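You operate a simulated robot arm through the tools that you are given. There is no shell and no other tool. Be economical: measure what you need, move in short steps, check, and stop when the job is done.

You run a simulated robot arm. Do the job below in one go: nothing can be reset, and whatever is moved stays where it is left.

Task
Press the orange and green blocks down into their marked gaps.
Fine: each in the gap with its colour; slide the yellow bridge over them last.

Only the result counts: the job must be done as asked and must still hold three seconds after the hand-in. Knocking over, shifting, dropping, spilling or breaking anything else fails it.

Robot
A 6-joint arm with a two-finger parallel gripper, fixed in place. Base frame: the origin is at the foot of the arm, x ahead of it, y to its left, z up. Lengths are in cm, angles in degrees, forces in N, time in s.
With the tool pointing down near the work surface it reaches from about 24 to 64 cm from the base axis. Its first joint turns from -66.0 to 66.0 degrees. Payload 2.7 kg.
The TCP is the grasp point between the finger pads, 2.3 cm short of the fingertips. In the tool frame z runs along the fingers and y along their closing line. The gripper opens to 9.4 cm. The fingers are 3.8 cm wide and 1 cm thick; the gripper's body (5.4 by 9.6 cm) begins 3.9 cm behind the TCP.
Orientation is that of the tool frame in the base frame, as a unit quaternion [w, x, y, z]. With the fingers straight down and closing along the base's y, the tool's x points along the base's -x, its y along +y and its z along -z.

Tools
- The arm moves only by the tool step_arm. Its argument "deltas" is one flat list of numbers, 6 for each row, row after row: the shift along the base's x, y, z in m, then the turn, a rotation vector about the base's x, y, z in degrees. In form: [dx, dy, dz, wx, wy, wz, dx, dy, dz, wx, wy, wz, ...]. A call has 1 to 8 rows; each row is the pose to reach, as a shift and turn from the pose commanded when the call began. "gripper" is the opening in per cent of the stroke, from 0 (shut) to 100 (fully open), set as the call begins (left out, the last holds). Each row takes 0.2 s and may step no farther than 5 cm and 8.6 degrees from the row before; otherwise, or with a gripper value out of range, the whole call is refused. Where a pose cannot be reached the arm comes as near as it can. A force on the tool above 70 N (or 10 N above the force at the start of the call, whichever is more), or a blocked arm, ends the call early, and 0.2 s more pass. Each finger travels about 4.5 cm/s and halts on what it meets, pressing with about 28 N; the grip force reading is that of the motor and also rises with nothing between the fingers. The clock runs only during rows and for 0.2 s after the last one: add rows that repeat a pose to give the fingers time. The reply holds the time, the measured pose of the TCP, the force on the tool along the base axes, the opening and the grip force, in the units named above and with some noise, with the torque about the TCP (base axes, N m) and any sound that the robot's microphone picked up.
- Cameras (640 x 400 px; columns grow to the right, rows downward): "scene" is fixed at [8.9, -43.55, 141.42]; the picture's right is [0.75, -0.66, 0.00], its down [-0.32, -0.36, -0.88] and it looks along [0.58, 0.66, -0.48] (base axes); focal length 315 px, centre (320, 200). "wrist" rides on the gripper at [8.6, 1.6, -7.5] in the tool frame; the picture's right is [-0.18, 0.98, 0.00], its down [-0.58, -0.11, -0.81] and it looks along [-0.79, -0.15, 0.59] (tool axes); focal length 243 px, centre (320, 200). There is no depth. A picture from a camera that has moved, and an enlarged one, comes with that camera's place and axes in the base frame and with its lens. The place of the scene camera against the robot may be out by one fixed shift of up to 1.2 cm in any direction.
- get_image(camera): a new picture of that camera. The clock stands still meanwhile.
- close_up(camera, box): a new picture of the part [left, top, right, bottom] of that camera's present view, enlarged. The clock stands still meanwhile.
- sign_off(): hands the job in; it is judged then, once.

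Go step by step. Nothing tells you positions but the pictures and the camera data: compare them with the known pose of the tool, close in by small moves and look again before you grip or let go. The budget is 120 turns and 76 pictures, counting those below and the enlarged ones. Unless the task says otherwise, let go and move clear before handing in, and close with one line.

The tools are called after "Request:" as name(argument=value, ...) on one line, values as JSON. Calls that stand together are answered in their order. step_arm: Moves the arm, as the interface text tells. Its arguments: {"type":"object","properties":{"deltas":{"type":"array","items":{"type":"number"}},"gripper":{"type":"number"}},"required":["deltas"]} The other tools are called the same way: get_image (camera) takes a picture; close_up (camera, box) takes an enlarged picture of a part of a camera's view; sign_off () hands the job in.

At the start:

```text
time: 0.0
tool_pos: [34.81, 4.15, 113.93]
tool_rot: [0.001, 0.0, 1.0, 0.0]
ft_force: [-0.2, 0.3, 0.8]
torque: [-0.01, 0.01, 0.02]
finger_gap: 9.4
grip_force: 0.1
```

scene: 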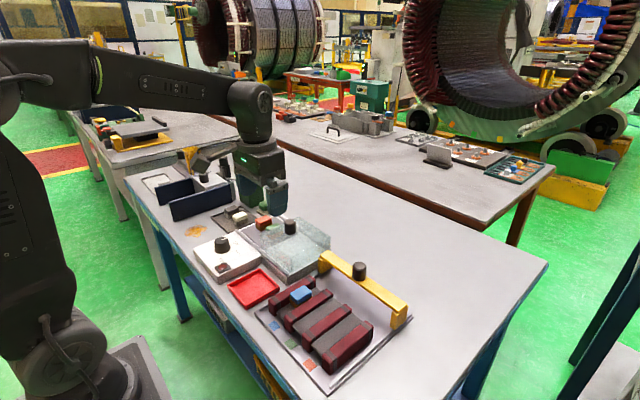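
wrist: 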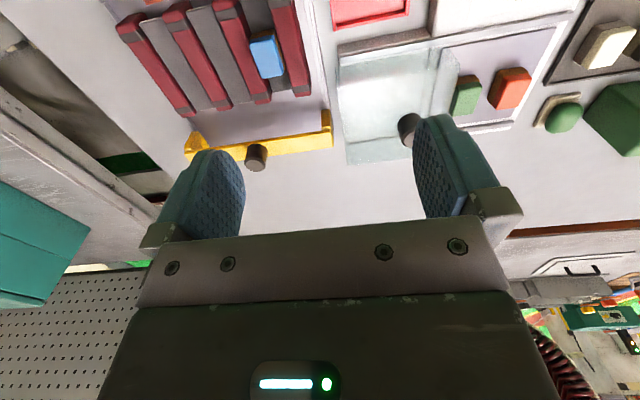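

I see a workpiece with maroon ribs and grey gaps with a blue block in one gap, a yellow bridge, a glassy cover/tray with green and orange blocks near it. I'll look closer before moving.

Request:
close_up(camera="scene", box=[230, 240, 430, 400])

Request:
close_up(camera="scene", box=[140, 160, 340, 300])

Request:
close_up(camera="wrist", box=[320, 0, 640, 200])

Request:
close_up(camera="wrist", box=[80, 0, 400, 200])

```text
2.50 times, centred on (330, 320) of scene
camera zoom: at [8.9, -43.55, 141.42], right [0.75, -0.66, 0.0], down [-0.32, -0.36, -0.88], along [0.58, 0.66, -0.48], focal length 787 px, centre (295, -100)
```

zoom: 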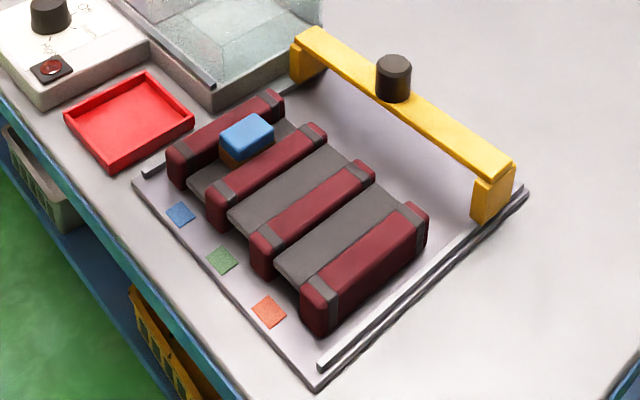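

```text
2.86 times, centred on (240, 230) of scene
camera zoom: at [8.9, -43.55, 141.42], right [0.75, -0.66, 0.0], down [-0.32, -0.36, -0.88], along [0.58, 0.66, -0.48], focal length 899 px, centre (549, 114)
```

zoom: 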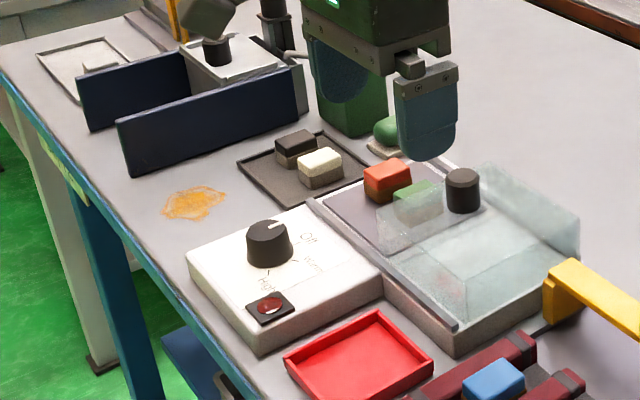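

```text
2.00 times, centred on (480, 100) of wrist
camera zoom: at [26.11, 5.53, 121.5], right [0.18, 0.98, 0.0], down [0.58, -0.11, 0.81], along [0.79, -0.15, -0.59], focal length 485 px, centre (0, 400)
```

zoom: 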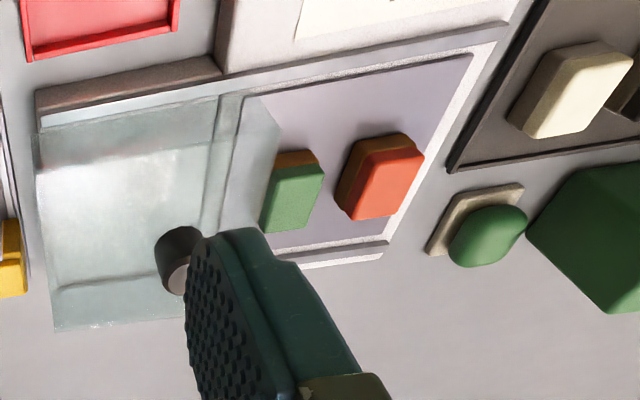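

```text
2.00 times, centred on (240, 100) of wrist
camera zoom: at [26.11, 5.53, 121.5], right [0.18, 0.98, 0.0], down [0.58, -0.11, 0.81], along [0.79, -0.15, -0.59], focal length 485 px, centre (480, 400)
```

zoom: 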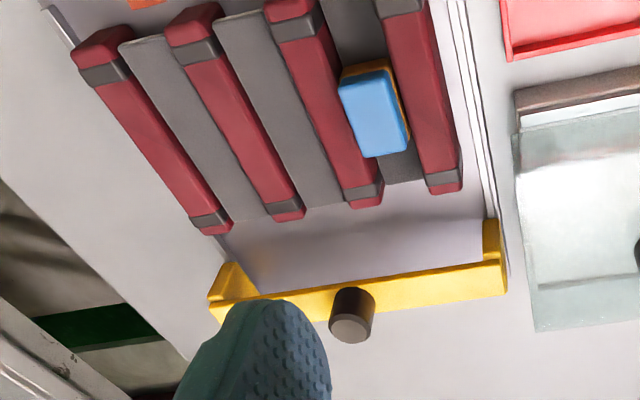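

The blue block is already in gap 1, the markers on the plate give the gap order, and the green block seems partly under a clear lid. I'll move the wrist camera over the block tray for a better look.

Request:
step_arm(deltas=[0.005, 0.04, -0.01, 0, 0, 0, 0.01, 0.08, -0.02, 0, 0, 0, 0.015, 0.12, -0.03, 0, 0, 0, 0.02, 0.16, -0.04, 0, 0, 0, 0.02, 0.2, -0.05, 0, 0, 0, 0.02, 0.2, -0.05, 0, 0, 0])

Request:
get_image(camera="wrist")

```text
time: 1.4
tool_pos: [36.67, 24.07, 108.82]
tool_rot: [0.001, -0.001, 1.0, 0.002]
ft_force: [-0.5, -0.7, 0.0]
torque: [-0.01, 0.01, 0.03]
finger_gap: 9.39
grip_force: 0.2
```

```text
69 pictures are left
camera wrist: at [28.02, 25.56, 116.41], right [0.18, 0.98, 0.0], down [0.58, -0.11, 0.81], along [0.79, -0.15, -0.59], focal length 243 px, centre (320, 200)
```

wrist: 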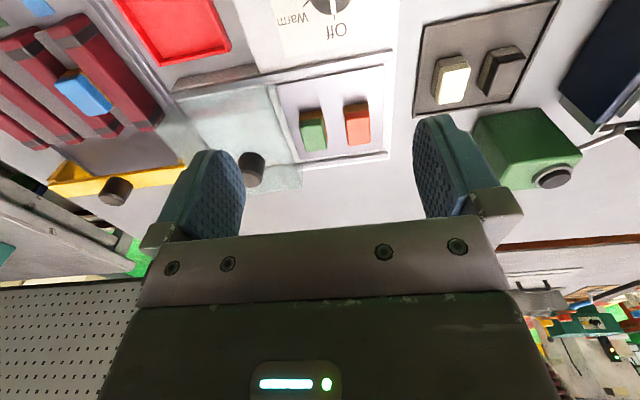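

Request:
close_up(camera="wrist", box=[160, 40, 420, 200])

Request:
close_up(camera="wrist", box=[0, 0, 256, 160])

Request:
close_up(camera="scene", box=[220, 190, 348, 270])

```text
2.46 times, centred on (290, 120) of wrist
camera zoom: at [28.02, 25.56, 116.41], right [0.18, 0.98, 0.0], down [0.58, -0.11, 0.81], along [0.79, -0.15, -0.59], focal length 597 px, centre (394, 397)
```

zoom: 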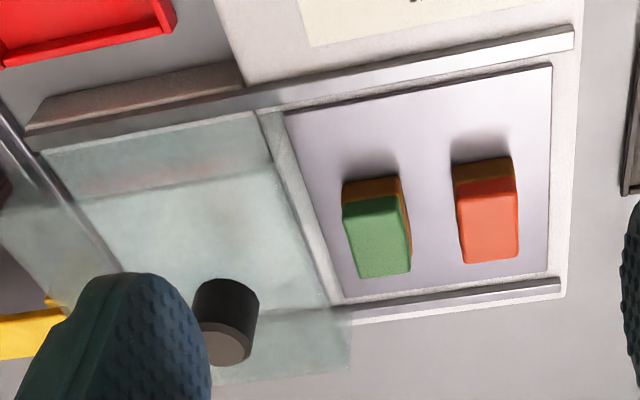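

```text
2.50 times, centred on (128, 80) of wrist
camera zoom: at [28.02, 25.56, 116.41], right [0.18, 0.98, 0.0], down [0.58, -0.11, 0.81], along [0.79, -0.15, -0.59], focal length 606 px, centre (800, 500)
```

zoom: 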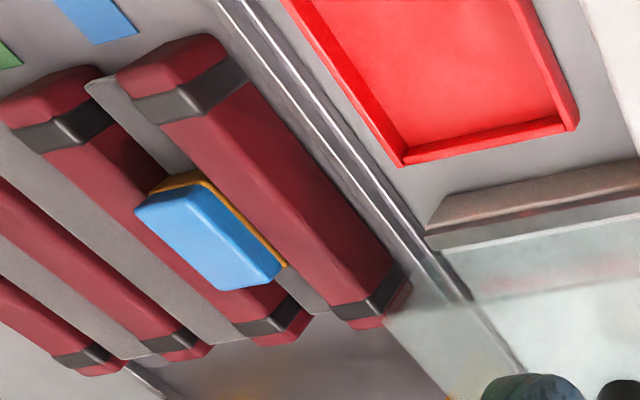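

```text
5.00 times, centred on (284, 230) of scene
camera zoom: at [8.9, -43.55, 141.42], right [0.75, -0.66, 0.0], down [-0.32, -0.36, -0.88], along [0.58, 0.66, -0.48], focal length 1573 px, centre (500, 50)
```

zoom: 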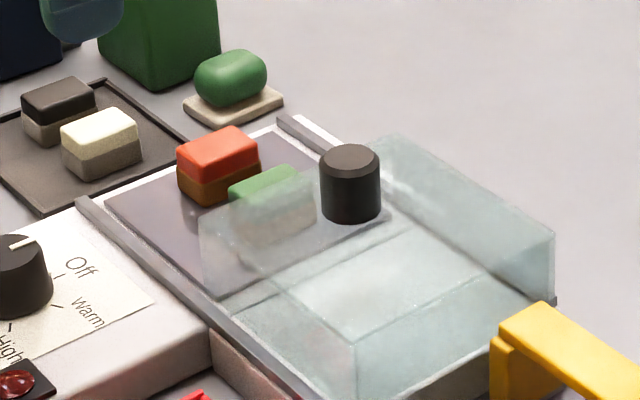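

The blocks lie on a plate with a clear cover beside them (edge near y≈18.3); orange is around (46.9, 26.7) and green around (47.0, 21.2), tops at z≈92.2. Next I'll view the ribbed fixture from closer.

Request:
step_arm(deltas=[-0.01, -0.04, 0, 0, 0, 0, -0.02, -0.08, 0, 0, 0, 0, -0.03, -0.12, 0, 0, 0, 0, -0.04, -0.16, 0, 0, 0, 0, -0.05, -0.2, 0, 0, 0, 0, -0.06, -0.24, -0.01, 0, 0, 0, -0.07, -0.28, -0.02, 0, 0, 0, -0.08, -0.32, -0.03, 0, 0, 0])

Request:
get_image(camera="wrist")

```text
time: 3.2
tool_pos: [28.92, -8.06, 105.87]
tool_rot: [0.001, -0.001, 1.0, 0.0]
ft_force: [0.1, -0.3, 0.3]
torque: [0.0, 0.0, 0.0]
finger_gap: 9.39
grip_force: 0.0
```

```text
65 pictures are left
camera wrist: at [20.16, -6.47, 113.5], right [0.18, 0.98, 0.0], down [0.58, -0.11, 0.81], along [0.79, -0.15, -0.59], focal length 243 px, centre (320, 200)
```

wrist: 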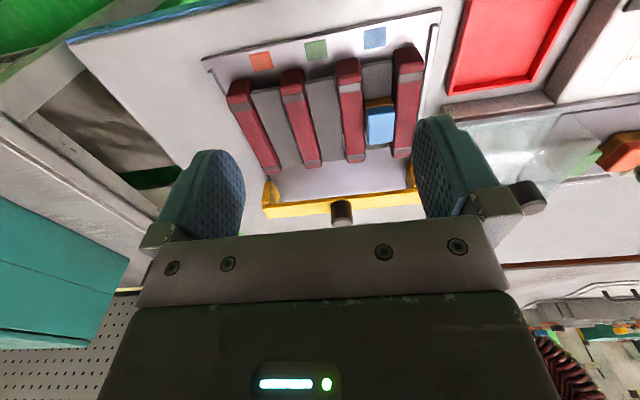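

Request:
close_up(camera="wrist", box=[200, 0, 456, 160])

Request:
close_up(camera="wrist", box=[228, 100, 452, 240])

Request:
close_up(camera="scene", box=[250, 260, 410, 360])

```text
2.50 times, centred on (328, 80) of wrist
camera zoom: at [20.16, -6.47, 113.5], right [0.18, 0.98, 0.0], down [0.58, -0.11, 0.81], along [0.79, -0.15, -0.59], focal length 606 px, centre (300, 500)
```

zoom: 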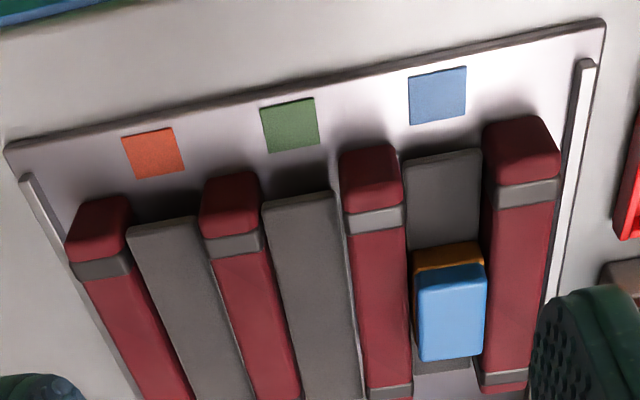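

```text
2.86 times, centred on (340, 170) of wrist
camera zoom: at [20.16, -6.47, 113.5], right [0.18, 0.98, 0.0], down [0.58, -0.11, 0.81], along [0.79, -0.15, -0.59], focal length 693 px, centre (263, 286)
```

zoom: 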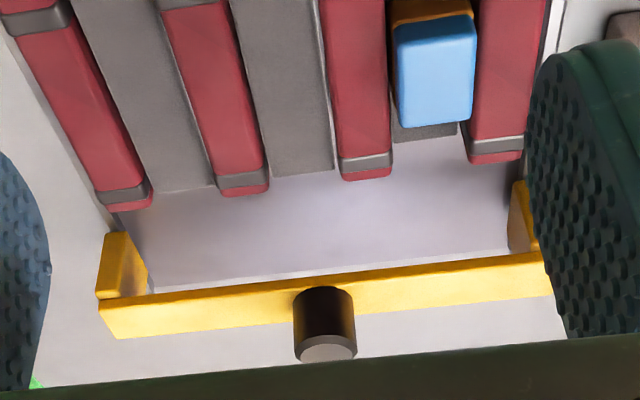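

```text
4.00 times, centred on (330, 310) of scene
camera zoom: at [8.9, -43.55, 141.42], right [0.75, -0.66, 0.0], down [-0.32, -0.36, -0.88], along [0.58, 0.66, -0.48], focal length 1258 px, centre (280, -240)
```

zoom: 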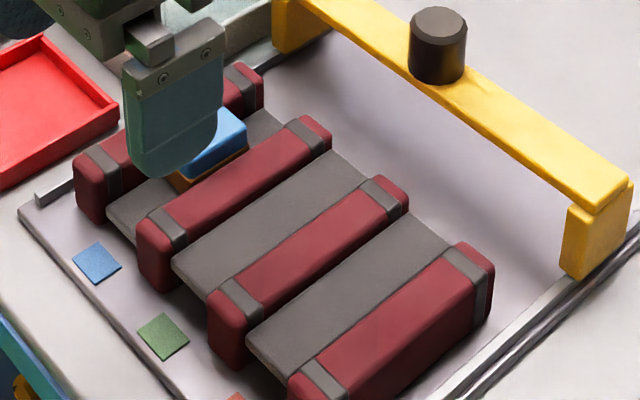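

The fixture is axis-aligned: blue at (38.45, −2.95), green gap at y≈−8.9, orange gap at y≈−14.8, rib tops ≈89.9, and seated block top ≈90.5. I'll go above the orange block with the fingers closing along y and check.

Request:
step_arm(deltas=[0.022, 0.043, -0.007, 0, 0, 0, 0.044, 0.086, -0.014, 0, 0, 0, 0.066, 0.129, -0.021, 0, 0, 0, 0.088, 0.172, -0.028, 0, 0, 0, 0.11, 0.215, -0.035, 0, 0, 0, 0.132, 0.258, -0.042, 0, 0, 0, 0.154, 0.301, -0.049, 0, 0, 0, 0.176, 0.344, -0.056, 0, 0, 0], gripper=55)

Request:
get_image(camera="wrist")

Request:
close_up(camera="scene", box=[200, 170, 328, 250])

```text
time: 5.0
tool_pos: [46.48, 26.51, 100.33]
tool_rot: [0.001, -0.001, 1.0, 0.001]
ft_force: [-0.7, 0.5, -0.4]
torque: [0.0, -0.01, 0.0]
finger_gap: 5.18
grip_force: 0.0
```

```text
61 pictures are left
camera wrist: at [37.73, 28.07, 107.88], right [0.18, 0.98, 0.0], down [0.58, -0.11, 0.81], along [0.79, -0.15, -0.59], focal length 243 px, centre (320, 200)
```

wrist: 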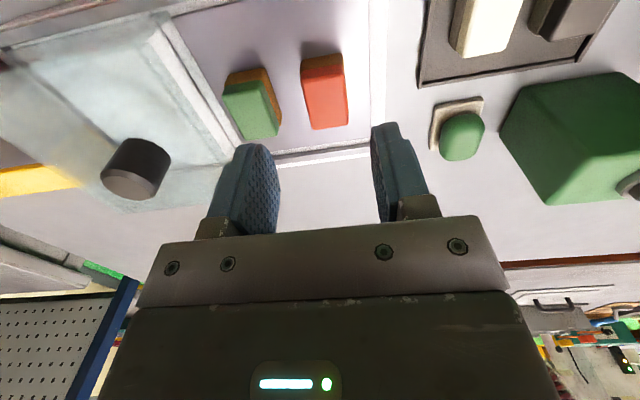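

```text
5.00 times, centred on (264, 210) of scene
camera zoom: at [8.9, -43.56, 141.42], right [0.75, -0.66, 0.0], down [-0.32, -0.36, -0.88], along [0.58, 0.66, -0.48], focal length 1573 px, centre (600, 150)
```

zoom: 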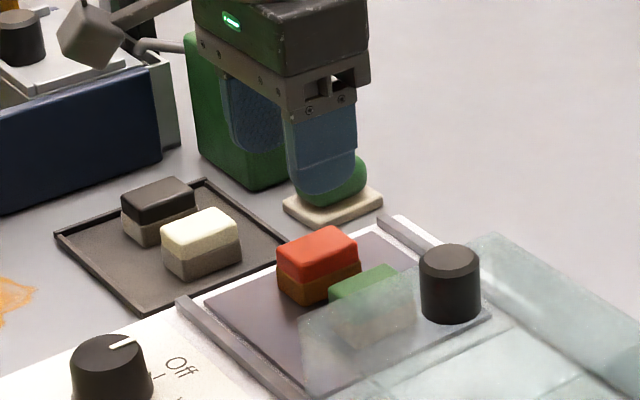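

Orange measures at about (47.1, 26.7), with 0.9 cm finger clearance to green. I'll narrow the opening a little and descend so that the tips overlap the block's upper 1.4 cm.

Request:
step_arm(deltas=[0.003, 0.002, -0.02, 0, 0, 0, 0.006, 0.002, -0.04, 0, 0, 0, 0.006, 0.002, -0.055, 0, 0, 0, 0.006, 0.002, -0.065, 0, 0, 0, 0.006, 0.002, -0.071, 0, 0, 0], gripper=46)

Request:
get_image(camera="wrist")

Request:
close_up(camera="scene", box=[220, 190, 348, 270])

```text
time: 6.2
tool_pos: [46.95, 26.73, 93.23]
tool_rot: [0.001, 0.0, 1.0, 0.0]
ft_force: [-0.4, -0.3, 0.1]
torque: [0.0, -0.03, -0.02]
finger_gap: 4.31
grip_force: 0.1
```

```text
59 pictures are left
camera wrist: at [38.34, 28.13, 100.77], right [0.18, 0.98, 0.0], down [0.58, -0.11, 0.81], along [0.79, -0.15, -0.59], focal length 243 px, centre (320, 200)
```

wrist: 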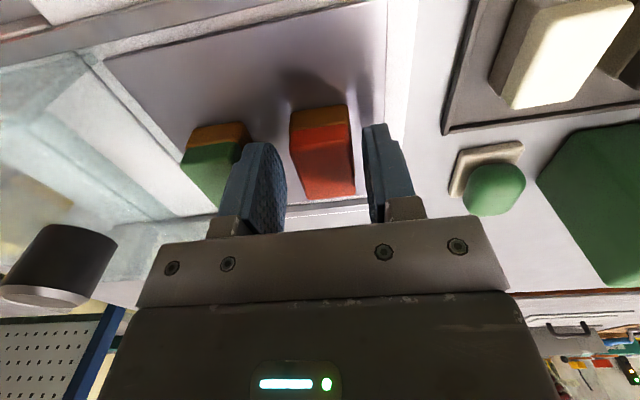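

```text
5.00 times, centred on (284, 230) of scene
camera zoom: at [8.9, -43.55, 141.42], right [0.75, -0.66, 0.0], down [-0.32, -0.36, -0.88], along [0.58, 0.66, -0.48], focal length 1573 px, centre (500, 50)
```

zoom: 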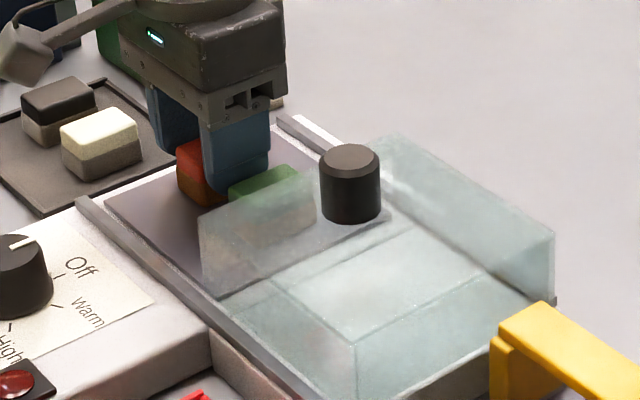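

The orange block is centred between the fingers. I'll close on it.

Request:
step_arm(deltas=[0.003, 0, 0, 0, 0, 0, 0.003, 0, 0, 0, 0, 0, 0.003, 0, 0, 0, 0, 0, 0.003, 0, 0, 0, 0, 0], gripper=0)

```text
time: 7.2
tool_pos: [47.31, 26.7, 93.24]
tool_rot: [0.001, -0.001, 1.0, 0.001]
ft_force: [0.8, 0.4, 0.8]
torque: [0.0, 0.01, 0.0]
finger_gap: 2.9
grip_force: 28.0
```

Gripped (width 2.9 cm). I'll lift gently.

Request:
step_arm(deltas=[0, 0, 0.01, 0, 0, 0, 0, 0, 0.03, 0, 0, 0, 0, 0, 0.06, 0, 0, 0, 0, 0, 0.08, 0, 0, 0, 0, 0, 0.08, 0, 0, 0])

Request:
get_image(camera="wrist")

Request:
close_up(camera="scene", box=[220, 170, 348, 250])

```text
time: 8.4
tool_pos: [47.43, 26.59, 101.07]
tool_rot: [0.0, -0.001, 1.0, 0.001]
ft_force: [0.9, 0.4, -0.1]
torque: [0.0, 0.0, 0.04]
finger_gap: 2.9
grip_force: 27.9
```

```text
57 pictures are left
camera wrist: at [38.69, 28.14, 108.77], right [0.18, 0.98, 0.0], down [0.58, -0.11, 0.81], along [0.79, -0.15, -0.59], focal length 243 px, centre (320, 200)
```

wrist: 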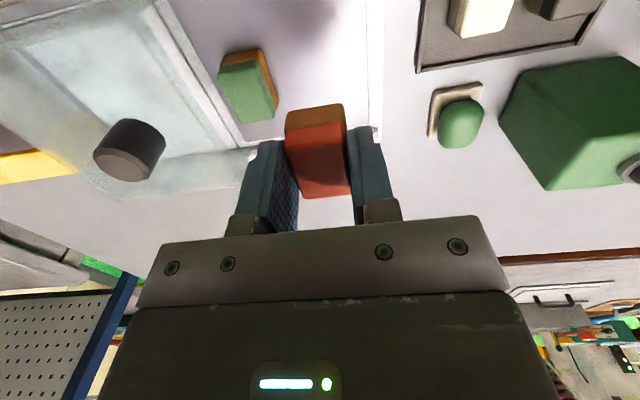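

```text
5.00 times, centred on (284, 210) of scene
camera zoom: at [8.9, -43.55, 141.42], right [0.75, -0.66, 0.0], down [-0.32, -0.36, -0.88], along [0.58, 0.66, -0.48], focal length 1573 px, centre (500, 150)
```

zoom: 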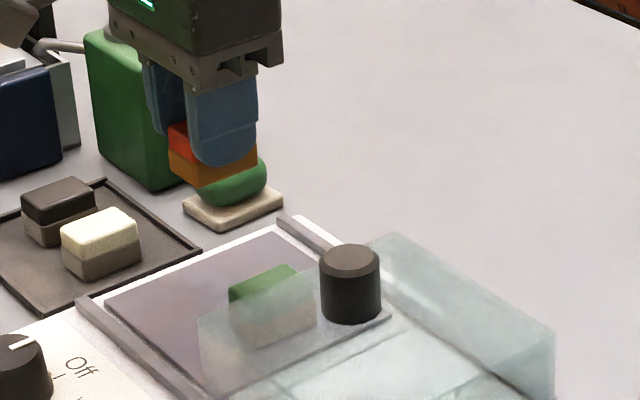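

The orange block is held upright. I'll lift a little more and carry it over gap 3 at (39.0, −14.8).

Request:
step_arm(deltas=[0, 0, 0.03, 0, 0, 0, -0.014, -0.045, 0.03, 0, 0, 0, -0.028, -0.09, 0.03, 0, 0, 0, -0.042, -0.135, 0.03, 0, 0, 0, -0.056, -0.18, 0.03, 0, 0, 0, -0.07, -0.225, 0.03, 0, 0, 0, -0.084, -0.27, 0.03, 0, 0, 0, -0.084, -0.315, 0.03, 0, 0, 0])

Request:
step_arm(deltas=[0, -0.045, 0, 0, 0, 0, 0, -0.09, 0, 0, 0, 0, 0, -0.098, -0.03, 0, 0, 0, 0, -0.098, -0.06, 0, 0, 0, 0, -0.098, -0.06, 0, 0, 0])

Request:
get_image(camera="wrist")

Request:
close_up(camera="scene", box=[250, 240, 410, 340])

```text
time: 10.2
tool_pos: [38.99, -4.96, 104.13]
tool_rot: [0.001, -0.001, 1.0, 0.001]
ft_force: [0.1, 0.0, 0.2]
torque: [0.06, 0.02, 0.01]
finger_gap: 2.9
grip_force: 27.9
```

```text
time: 11.4
tool_pos: [39.0, -14.77, 97.96]
tool_rot: [0.001, 0.0, 1.0, 0.0]
ft_force: [0.4, 0.5, -0.6]
torque: [0.03, 0.01, -0.03]
finger_gap: 2.91
grip_force: 28.0
```

```text
55 pictures are left
camera wrist: at [30.33, -13.24, 105.66], right [0.18, 0.98, 0.0], down [0.58, -0.11, 0.81], along [0.79, -0.15, -0.59], focal length 243 px, centre (320, 200)
```

wrist: 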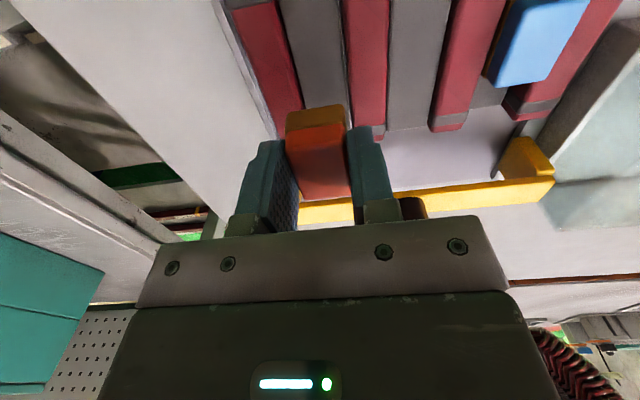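

```text
4.00 times, centred on (330, 290) of scene
camera zoom: at [8.9, -43.55, 141.42], right [0.75, -0.66, 0.0], down [-0.32, -0.36, -0.88], along [0.58, 0.66, -0.48], focal length 1258 px, centre (280, -160)
```

zoom: 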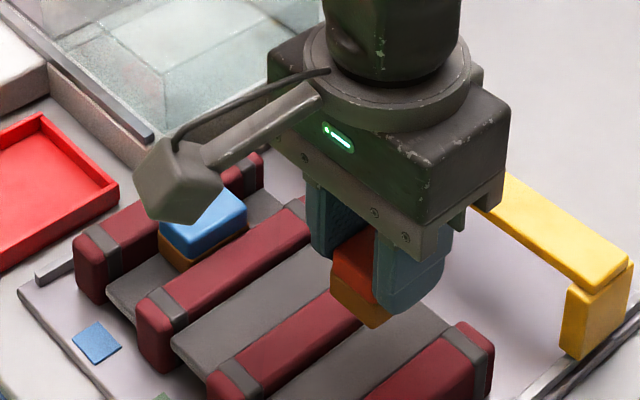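

Request:
close_up(camera="wrist", box=[220, 0, 420, 125])

```text
3.20 times, centred on (320, 62) of wrist
camera zoom: at [30.33, -13.24, 105.66], right [0.18, 0.98, 0.0], down [0.58, -0.11, 0.81], along [0.79, -0.15, -0.59], focal length 776 px, centre (320, 640)
```

zoom: 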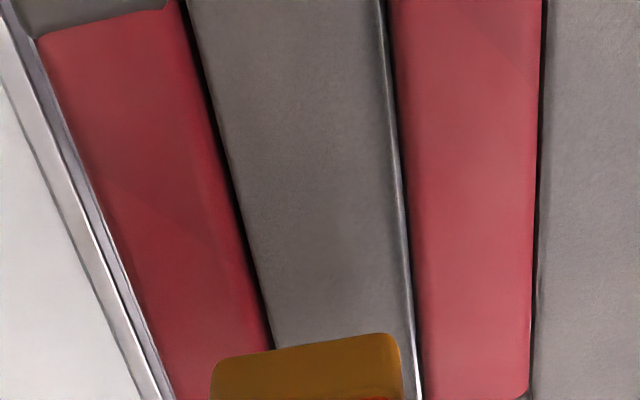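

Relative to the ribs, the gap centre is about 0.15 cm to +y of the block. I'll correct that and lower slowly, watching the force.

Request:
step_arm(deltas=[0, 0.0015, -0.015, 0, 0, 0, 0, 0.0015, -0.03, 0, 0, 0, 0, 0.0015, -0.034, 0, 0, 0, 0, 0.0015, -0.038, 0, 0, 0, 0, 0.0015, -0.042, 0, 0, 0])

Request:
close_up(camera="wrist", box=[220, 75, 420, 200])

```text
time: 12.6
tool_pos: [38.92, -14.49, 94.01]
tool_rot: [0.0, 0.0, 1.0, 0.001]
ft_force: [-0.9, 0.6, -0.5]
torque: [-0.01, 0.01, 0.0]
finger_gap: 2.9
grip_force: 27.5
```

```text
3.20 times, centred on (320, 138) of wrist
camera zoom: at [30.25, -13.01, 101.56], right [0.18, 0.98, 0.0], down [0.58, -0.11, 0.81], along [0.79, -0.15, -0.59], focal length 776 px, centre (320, 400)
```

zoom: 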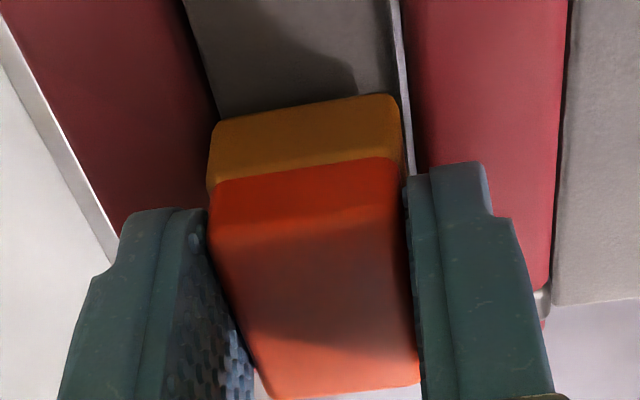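

The block bottom is right at the rib tops and still slightly to the −y side. I'll nudge it +0.1 cm and continue down.

Request:
step_arm(deltas=[0, 0.0012, 0, 0, 0, 0, 0, 0.0012, -0.004, 0, 0, 0, 0, 0.0012, -0.008, 0, 0, 0, 0, 0.0012, -0.012, 0, 0, 0, 0, 0.0012, -0.012, 0, 0, 0])

Request:
close_up(camera="wrist", box=[220, 75, 420, 200])

Request:
close_up(camera="scene", box=[270, 260, 398, 340])

```text
time: 13.8
tool_pos: [38.87, -14.5, 92.78]
tool_rot: [0.002, -0.001, 1.0, 0.001]
ft_force: [0.4, 1.4, 2.6]
torque: [0.06, 0.0, 0.0]
finger_gap: 2.92
grip_force: 28.1
```

```text
3.20 times, centred on (320, 138) of wrist
camera zoom: at [30.23, -12.89, 100.35], right [0.18, 0.98, 0.0], down [0.58, -0.11, 0.81], along [0.79, -0.15, -0.59], focal length 776 px, centre (320, 400)
```

zoom: 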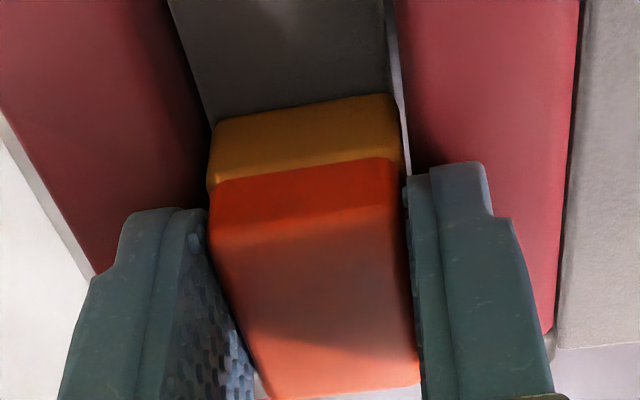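

```text
5.00 times, centred on (334, 300) of scene
camera zoom: at [8.9, -43.55, 141.42], right [0.75, -0.66, 0.0], down [-0.32, -0.36, -0.88], along [0.58, 0.66, -0.48], focal length 1573 px, centre (250, -300)
```

zoom: 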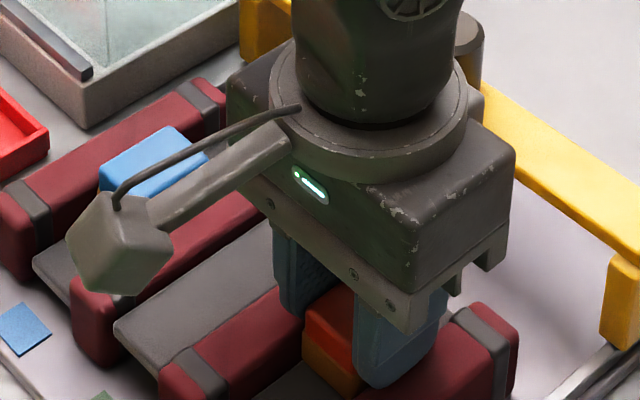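

The block is entering the gap with low force. I'll go down 0.3 cm more, then release.

Request:
step_arm(deltas=[0, 0, -0.002, 0, 0, 0, 0, 0, -0.004, 0, 0, 0, 0, 0, -0.004, 0, 0, 0])

```text
time: 14.6
tool_pos: [38.97, -14.36, 92.72]
tool_rot: [0.002, -0.001, 1.0, 0.0]
ft_force: [-13.5, 11.6, 54.6]
torque: [0.24, 1.34, -0.26]
finger_gap: 2.94
grip_force: 27.8
```

A 55 N contact force came up, so either the fingertips reached the ribs or the block is tight. I'll back off slightly and look.

Request:
step_arm(deltas=[0, 0, 0.003, 0, 0, 0, 0, 0, 0.003, 0, 0, 0])

Request:
get_image(camera="wrist")

Request:
close_up(camera="scene", box=[310, 290, 374, 330])

```text
time: 15.2
tool_pos: [38.96, -14.34, 92.7]
tool_rot: [0.0, -0.001, 1.0, 0.0]
ft_force: [-4.4, 5.6, 26.6]
torque: [-0.18, 0.57, -0.13]
finger_gap: 2.9
grip_force: 27.6
```

```text
49 pictures are left
camera wrist: at [30.23, -12.9, 100.28], right [0.18, 0.98, 0.0], down [0.58, -0.11, 0.81], along [0.79, -0.15, -0.59], focal length 243 px, centre (320, 200)
```

wrist: 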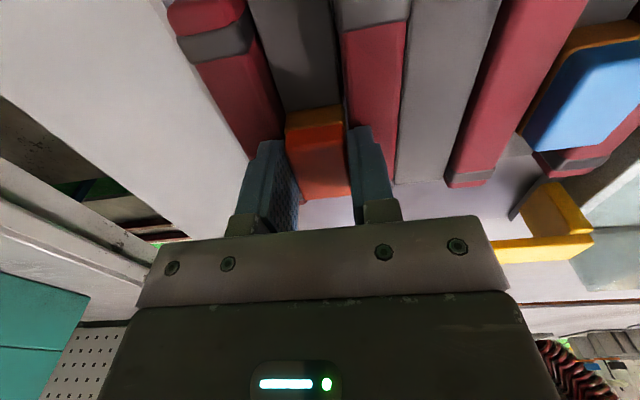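

```text
10.00 times, centred on (342, 310) of scene
camera zoom: at [8.86, -43.53, 141.43], right [0.75, -0.66, 0.0], down [-0.32, -0.36, -0.88], along [0.58, 0.66, -0.48], focal length 3146 px, centre (100, -900)
```

zoom: 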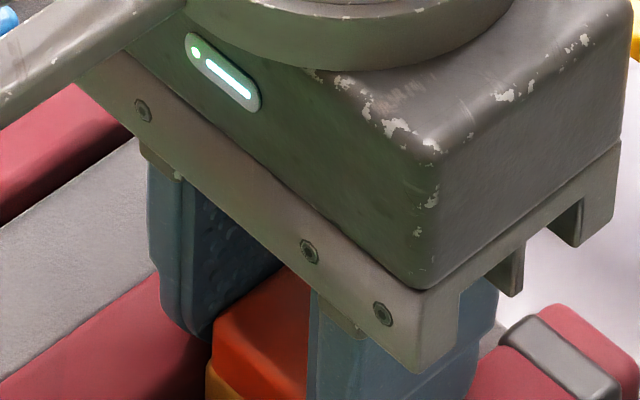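

The fingertips appear to rest on the ribs with the block about 2 cm into the gap. I'll relieve the remaining force, then open a little.

Request:
step_arm(deltas=[0, 0, 0.002, 0, 0, 0, 0, 0, 0.002, 0, 0, 0])

```text
time: 15.8
tool_pos: [38.9, -14.4, 92.81]
tool_rot: [0.0, 0.0, 1.0, 0.001]
ft_force: [-0.6, 1.0, 1.4]
torque: [-0.05, 0.01, -0.01]
finger_gap: 2.92
grip_force: 28.5
```

Request:
step_arm(deltas=[0, 0, 0, 0, 0, 0, 0, 0, 0, 0, 0, 0, 0, 0, 0.01, 0, 0, 0, 0, 0, 0.03, 0, 0, 0, 0, 0, 0.04, 0, 0, 0], gripper=44)

Request:
get_image(camera="wrist")

Request:
close_up(camera="scene", box=[270, 260, 398, 340])

```text
time: 17.0
tool_pos: [38.89, -14.46, 96.83]
tool_rot: [0.001, -0.001, 1.0, 0.001]
ft_force: [0.7, -0.3, -0.2]
torque: [0.01, -0.04, 0.0]
finger_gap: 4.13
grip_force: 0.1
```

```text
47 pictures are left
camera wrist: at [30.18, -12.93, 104.49], right [0.18, 0.98, 0.0], down [0.58, -0.11, 0.81], along [0.79, -0.15, -0.59], focal length 243 px, centre (320, 200)
```

wrist: 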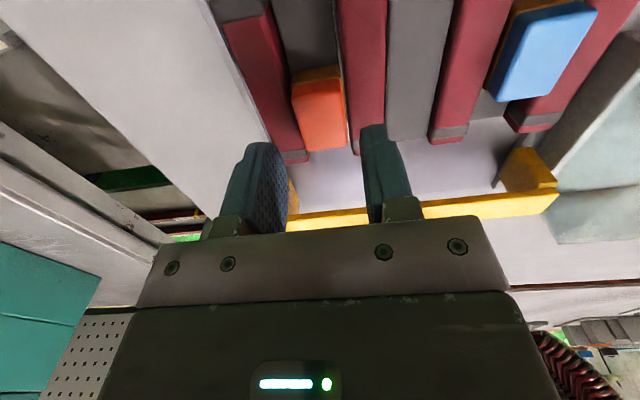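

```text
5.00 times, centred on (334, 300) of scene
camera zoom: at [8.9, -43.55, 141.42], right [0.75, -0.66, 0.0], down [-0.32, -0.36, -0.88], along [0.58, 0.66, -0.48], focal length 1573 px, centre (250, -300)
```

zoom: 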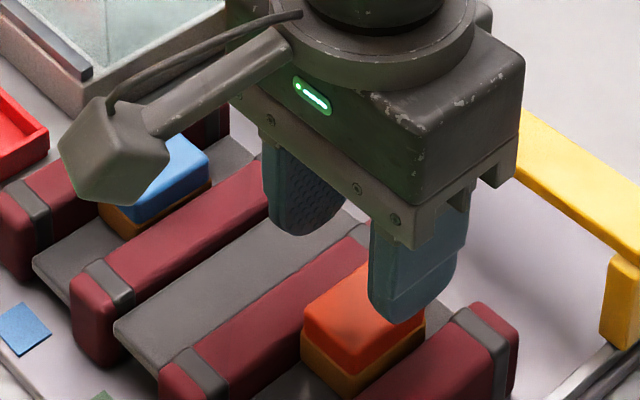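

Orange sits in gap 3 but not yet pressed. I'll close the fingers and press straight down on it in small steps.

Request:
step_arm(deltas=[0, 0, 0, 0, 0, 0, 0, 0, 0, 0, 0, 0, 0, 0, 0, 0, 0, 0, 0, 0, -0.015, 0, 0, 0, 0, 0, -0.024, 0, 0, 0, 0, 0, -0.027, 0, 0, 0], gripper=0)

```text
time: 18.4
tool_pos: [38.78, -14.48, 94.25]
tool_rot: [0.0, 0.0, 1.0, 0.001]
ft_force: [-1.4, 0.4, 4.2]
torque: [-0.04, 0.11, -0.03]
finger_gap: 0.02
grip_force: 28.2
```

Contact is at tip height ≈91.9. I'll press down in 2 mm steps.

Request:
step_arm(deltas=[0, 0, -0.002, 0, 0, 0, 0, 0, -0.004, 0, 0, 0, 0, 0, -0.006, 0, 0, 0, 0, 0, -0.008, 0, 0, 0, 0, 0, -0.01, 0, 0, 0])

```text
time: 19.6
tool_pos: [39.01, -14.53, 93.84]
tool_rot: [0.004, -0.001, 1.0, -0.001]
ft_force: [-3.6, 0.6, 15.2]
torque: [0.03, 0.25, 0.02]
finger_gap: 0.01
grip_force: 27.8
stopped in row 5: the force on the tool passed its limit at 73 N (the readings are from after the stop); the commanded pose is now the measured one
```

The press stopped at 73 N with the tip at ≈91.5. I'll rise and compare orange with blue.

Request:
step_arm(deltas=[0, 0, 0.03, 0, 0, 0, 0, 0.04, 0.06, 0, 0, 0, 0, 0.08, 0.08, 0, 0, 0, 0, 0.12, 0.1, 0, 0, 0, 0, 0.16, 0.1, 0, 0, 0])

Request:
close_up(camera="scene", box=[280, 270, 380, 332])

Request:
get_image(camera="wrist")

```text
time: 20.8
tool_pos: [39.06, 1.63, 103.7]
tool_rot: [0.002, 0.001, 1.0, -0.001]
ft_force: [-0.2, -0.5, -0.3]
torque: [-0.03, 0.01, 0.01]
finger_gap: 0.0
grip_force: 28.0
```

```text
6.40 times, centred on (330, 301) of scene
camera zoom: at [8.9, -43.56, 141.42], right [0.75, -0.66, 0.0], down [-0.32, -0.36, -0.88], along [0.58, 0.66, -0.48], focal length 2014 px, centre (256, -446)
```

zoom: 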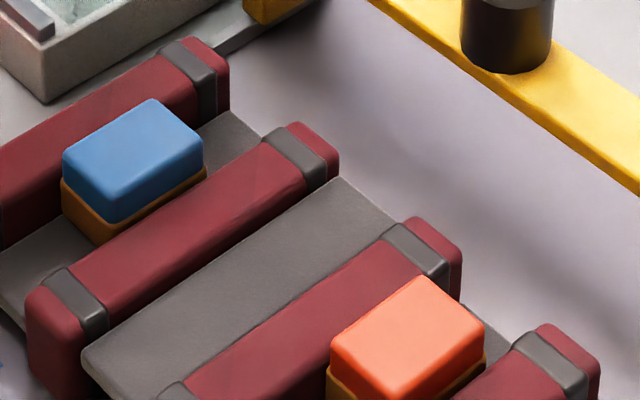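

```text
44 pictures are left
camera wrist: at [30.25, 3.14, 111.27], right [0.18, 0.98, 0.0], down [0.58, -0.11, 0.81], along [0.8, -0.15, -0.59], focal length 243 px, centre (320, 200)
```

wrist: 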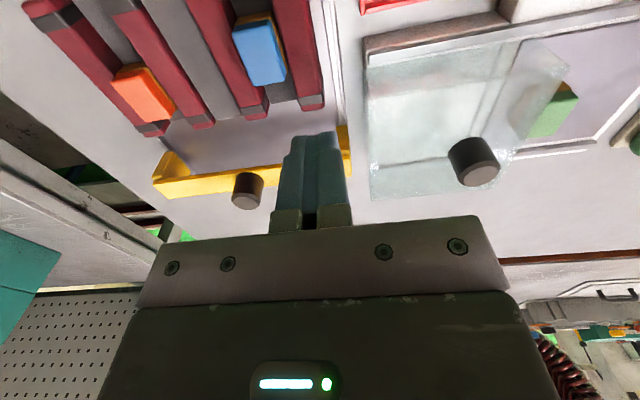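

Orange looks much like blue, but I want to compare protrusion at a lower angle. I'll move the camera low in front of the fixture.

Request:
step_arm(deltas=[-0.03, -0.03, 0, 0, 0, 0, -0.06, -0.06, 0, 0, 0, 0, -0.1, -0.08, -0.01, 0, 0, 0, -0.14, -0.104, -0.02, 0, 0, 0, -0.14, -0.104, -0.06, 0, 0, 0, -0.14, -0.104, -0.065, 0, 0, 0])

Request:
get_image(camera="wrist")

Request:
close_up(camera="wrist", box=[200, 80, 440, 230])

```text
time: 22.2
tool_pos: [25.11, -8.84, 97.27]
tool_rot: [0.004, -0.002, 1.0, -0.001]
ft_force: [0.3, -0.6, -0.1]
torque: [0.02, 0.01, 0.02]
finger_gap: 0.03
grip_force: 27.9
```

```text
43 pictures are left
camera wrist: at [16.33, -7.33, 104.78], right [0.18, 0.98, 0.0], down [0.58, -0.11, 0.81], along [0.8, -0.15, -0.59], focal length 243 px, centre (320, 200)
```

wrist: 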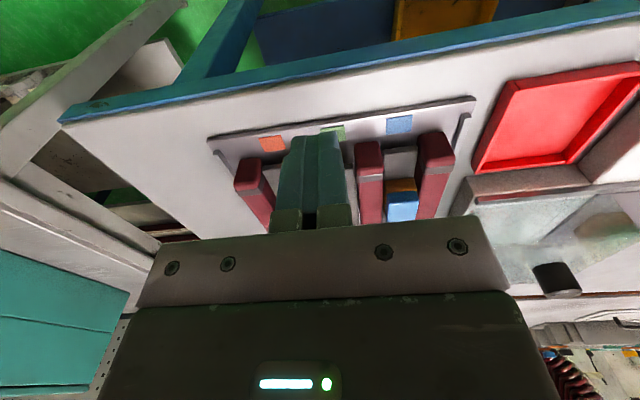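

```text
2.67 times, centred on (320, 155) of wrist
camera zoom: at [16.33, -7.33, 104.78], right [0.18, 0.98, 0.0], down [0.58, -0.11, 0.81], along [0.8, -0.15, -0.59], focal length 647 px, centre (320, 320)
```

zoom: 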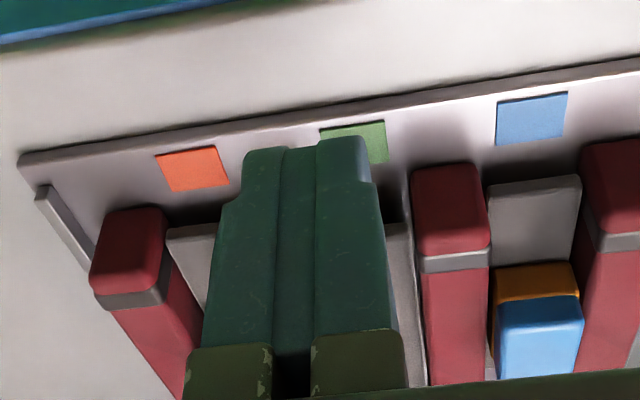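

Request:
step_arm(deltas=[0, 0.03, 0.02, 0, 0, 0, 0.01, 0.06, 0.035, 0, 0, 0, 0.01, 0.06, 0.035, 0, 0, 0])

Request:
close_up(camera="wrist", box=[140, 60, 440, 247])

```text
time: 23.0
tool_pos: [26.14, -2.97, 100.76]
tool_rot: [0.003, -0.001, 1.0, -0.001]
ft_force: [0.1, -0.7, 0.1]
torque: [-0.02, -0.01, -0.01]
finger_gap: 0.0
grip_force: 28.1
```

```text
2.13 times, centred on (290, 154) of wrist
camera zoom: at [17.28, -1.37, 108.34], right [0.18, 0.98, 0.0], down [0.58, -0.11, 0.81], along [0.8, -0.15, -0.59], focal length 518 px, centre (384, 299)
```

zoom: 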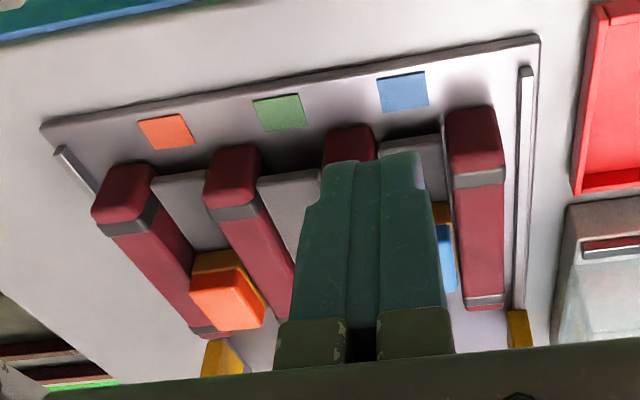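

I'll shift exactly one block spacing (+11.75 cm in y) so blue appears from the same relative viewpoint, for direct comparison.

Request:
step_arm(deltas=[0, 0.04, 0, 0, 0, 0, 0, 0.08, 0, 0, 0, 0, 0, 0.1175, 0, 0, 0, 0, 0, 0.1175, 0, 0, 0, 0])

Request:
close_up(camera="wrist", box=[140, 60, 440, 247])

```text
time: 24.0
tool_pos: [26.13, 8.83, 100.8]
tool_rot: [0.004, -0.001, 1.0, -0.001]
ft_force: [0.3, -1.5, 0.1]
torque: [-0.02, -0.01, -0.02]
finger_gap: 0.0
grip_force: 28.2
```

```text
2.13 times, centred on (290, 154) of wrist
camera zoom: at [17.3, 10.44, 108.28], right [0.18, 0.98, 0.0], down [0.58, -0.11, 0.81], along [0.8, -0.15, -0.59], focal length 518 px, centre (384, 299)
```

zoom: 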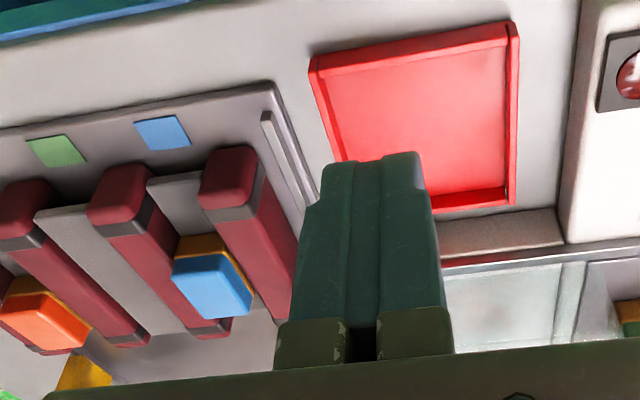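

Request:
close_up(camera="wrist", box=[180, 130, 276, 230])

Request:
step_arm(deltas=[0.005, -0.04, 0, 0, 0, 0, 0.009, -0.08, 0, 0, 0, 0, 0.009, -0.1175, 0, 0, 0, 0, 0.009, -0.1175, 0, 0, 0, 0])

Request:
close_up(camera="wrist", box=[180, 130, 276, 230])

```text
4.00 times, centred on (228, 180) of wrist
camera zoom: at [17.3, 10.44, 108.28], right [0.18, 0.98, 0.0], down [0.58, -0.11, 0.81], along [0.8, -0.15, -0.59], focal length 970 px, centre (688, 280)
```

zoom: 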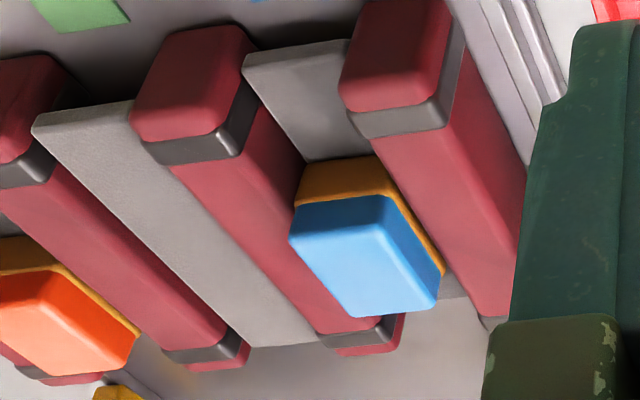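

```text
time: 25.0
tool_pos: [27.06, -3.05, 100.66]
tool_rot: [0.003, -0.001, 1.0, -0.001]
ft_force: [-0.2, 0.7, -0.3]
torque: [0.01, -0.01, -0.02]
finger_gap: 0.01
grip_force: 27.6
```

```text
4.00 times, centred on (228, 180) of wrist
camera zoom: at [18.35, -1.41, 108.19], right [0.18, 0.98, 0.0], down [0.58, -0.11, 0.81], along [0.8, -0.15, -0.59], focal length 970 px, centre (688, 280)
```

zoom: 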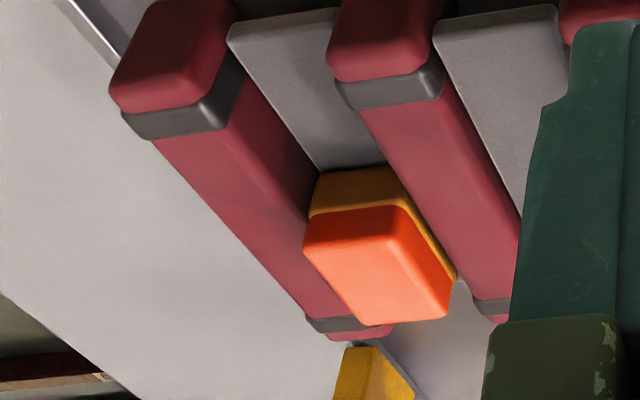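

Orange and blue protrude about equally, but orange sits about 1.4 cm farther out in x (39.5 against 38.0, rib middle ≈38.2). I'll regrip orange lightly, slide it along its gap toward the middle, and press again.

Request:
step_arm(deltas=[0.03, -0.03, 0, 0, 0, 0, 0.06, -0.06, 0, 0, 0, 0, 0.09, -0.09, 0, 0, 0, 0, 0.122, -0.115, 0, 0, 0, 0, 0.122, -0.115, -0.03, 0, 0, 0, 0.122, -0.115, -0.05, 0, 0, 0, 0.122, -0.115, -0.05, 0, 0, 0], gripper=46)

Request:
get_image(camera="wrist")

```text
time: 26.6
tool_pos: [39.1, -14.41, 95.79]
tool_rot: [0.004, -0.001, 1.0, -0.001]
ft_force: [0.8, 0.0, 0.6]
torque: [0.03, 0.01, 0.0]
finger_gap: 4.36
grip_force: 0.0
```

```text
37 pictures are left
camera wrist: at [30.42, -12.86, 103.28], right [0.18, 0.98, 0.0], down [0.58, -0.11, 0.81], along [0.8, -0.15, -0.59], focal length 243 px, centre (320, 200)
```

wrist: 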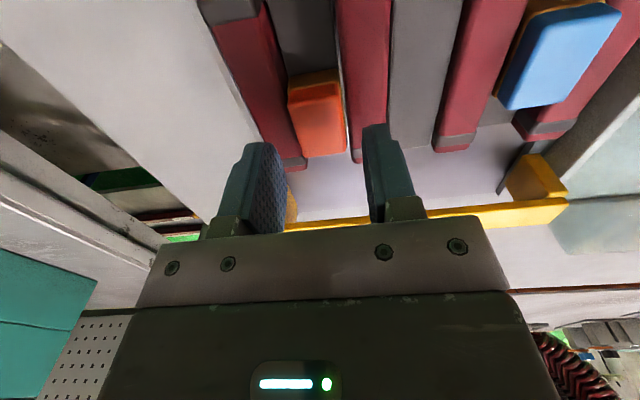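

Request:
step_arm(deltas=[0.002, -0.001, -0.015, 0, 0, 0, 0.002, -0.001, -0.024, 0, 0, 0, 0.002, -0.001, -0.0275, 0, 0, 0])

Request:
step_arm(deltas=[0, 0, 0, 0, 0, 0, 0, 0, 0, 0, 0, 0, 0, 0, 0, 0, 0, 0], gripper=0)

Request:
step_arm(deltas=[-0.002, 0, 0, 0, 0, 0, -0.004, 0, 0, 0, 0, 0, -0.006, 0, 0, 0, 0, 0, -0.008, 0, 0, 0, 0, 0, -0.01, 0, 0, 0, 0, 0, -0.012, 0, 0, 0, 0, 0, -0.013, 0, 0, 0, 0, 0])

Request:
get_image(camera="wrist")

```text
time: 27.4
tool_pos: [39.29, -14.41, 92.9]
tool_rot: [0.002, -0.001, 1.0, 0.0]
ft_force: [0.4, -0.3, 0.1]
torque: [0.01, 0.01, 0.0]
finger_gap: 4.31
grip_force: 0.0
```

```text
time: 28.2
tool_pos: [39.35, -14.49, 93.02]
tool_rot: [0.002, -0.001, 1.0, -0.001]
ft_force: [-0.9, 0.2, -0.4]
torque: [0.01, 0.0, 0.01]
finger_gap: 2.89
grip_force: 28.1
```

```text
time: 29.8
tool_pos: [37.95, -14.45, 92.98]
tool_rot: [0.003, -0.001, 1.0, -0.001]
ft_force: [1.4, -0.4, 2.5]
torque: [0.02, 0.0, 0.02]
finger_gap: 2.91
grip_force: 28.2
```

```text
36 pictures are left
camera wrist: at [29.27, -12.93, 100.52], right [0.18, 0.98, 0.0], down [0.58, -0.11, 0.81], along [0.8, -0.15, -0.59], focal length 243 px, centre (320, 200)
```

wrist: 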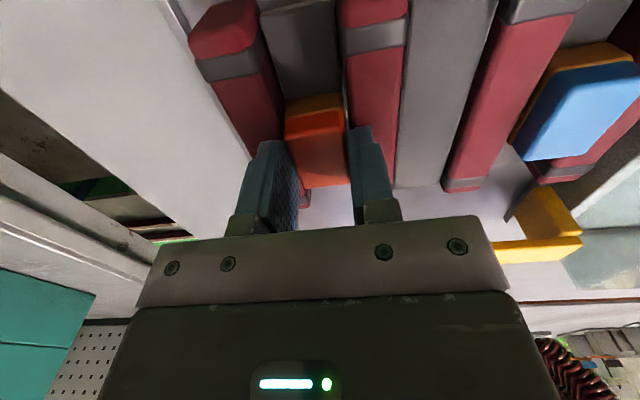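

It slid freely by 1.3 cm. I'll release, lift, close, and press once more.

Request:
step_arm(deltas=[0, 0, 0, 0, 0, 0, 0, 0, 0, 0, 0, 0, 0, 0, 0.015, 0, 0, 0, 0, 0, 0.03, 0, 0, 0], gripper=44)

Request:
step_arm(deltas=[0, 0, 0, 0, 0, 0, 0, 0, 0, 0, 0, 0, 0, 0, 0, 0, 0, 0, 0, 0, -0.01, 0, 0, 0, 0, 0, -0.016, 0, 0, 0], gripper=0)

Request:
step_arm(deltas=[0, 0, -0.002, 0, 0, 0, 0, 0, -0.004, 0, 0, 0, 0, 0, -0.006, 0, 0, 0, 0, 0, -0.008, 0, 0, 0])

```text
time: 30.8
tool_pos: [37.94, -14.53, 95.99]
tool_rot: [0.003, -0.002, 1.0, 0.0]
ft_force: [-0.6, -0.1, 0.7]
torque: [0.0, -0.01, -0.02]
finger_gap: 4.15
grip_force: 0.1
```

```text
time: 32.0
tool_pos: [38.04, -14.63, 94.27]
tool_rot: [0.004, -0.001, 1.0, -0.001]
ft_force: [-0.4, 0.4, 0.9]
torque: [-0.01, -0.01, 0.01]
finger_gap: 0.0
grip_force: 27.9
```

```text
time: 33.0
tool_pos: [38.07, -14.54, 93.86]
tool_rot: [0.004, -0.002, 1.0, -0.002]
ft_force: [-11.6, 4.1, 37.5]
torque: [0.13, 0.74, -0.03]
finger_gap: 0.0
grip_force: 27.6
```

It is stiff at the same height (tip ≈91.55), so orange is seated. I'll give one brief firmer push, then rise and head for green.

Request:
step_arm(deltas=[0, 0, -0.002, 0, 0, 0, 0, 0, -0.002, 0, 0, 0, 0, 0, -0.002, 0, 0, 0])

Request:
step_arm(deltas=[0, 0, 0.03, 0, 0, 0, 0, 0.02, 0.07, 0, 0, 0, 0.01, 0.06, 0.1, 0, 0, 0, 0.02, 0.105, 0.1, 0, 0, 0, 0.03, 0.15, 0.1, 0, 0, 0, 0.04, 0.195, 0.1, 0, 0, 0, 0.05, 0.24, 0.1, 0, 0, 0, 0.06, 0.285, 0.1, 0, 0, 0])

Request:
close_up(camera="scene", box=[280, 270, 380, 332])

```text
time: 33.8
tool_pos: [38.13, -14.54, 93.74]
tool_rot: [0.007, -0.002, 1.0, -0.002]
ft_force: [-13.5, 3.0, 60.1]
torque: [0.09, 1.11, 0.01]
finger_gap: 0.0
grip_force: 28.2
```

```text
refused: row 3 steps farther than a row can; nothing moved
```

```text
6.40 times, centred on (330, 301) of scene
camera zoom: at [8.79, -43.52, 141.44], right [0.75, -0.66, 0.0], down [-0.32, -0.36, -0.88], along [0.58, 0.66, -0.48], focal length 2014 px, centre (256, -446)
```

zoom: 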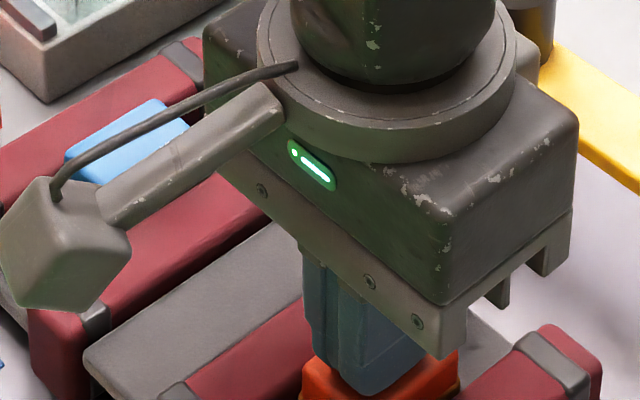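

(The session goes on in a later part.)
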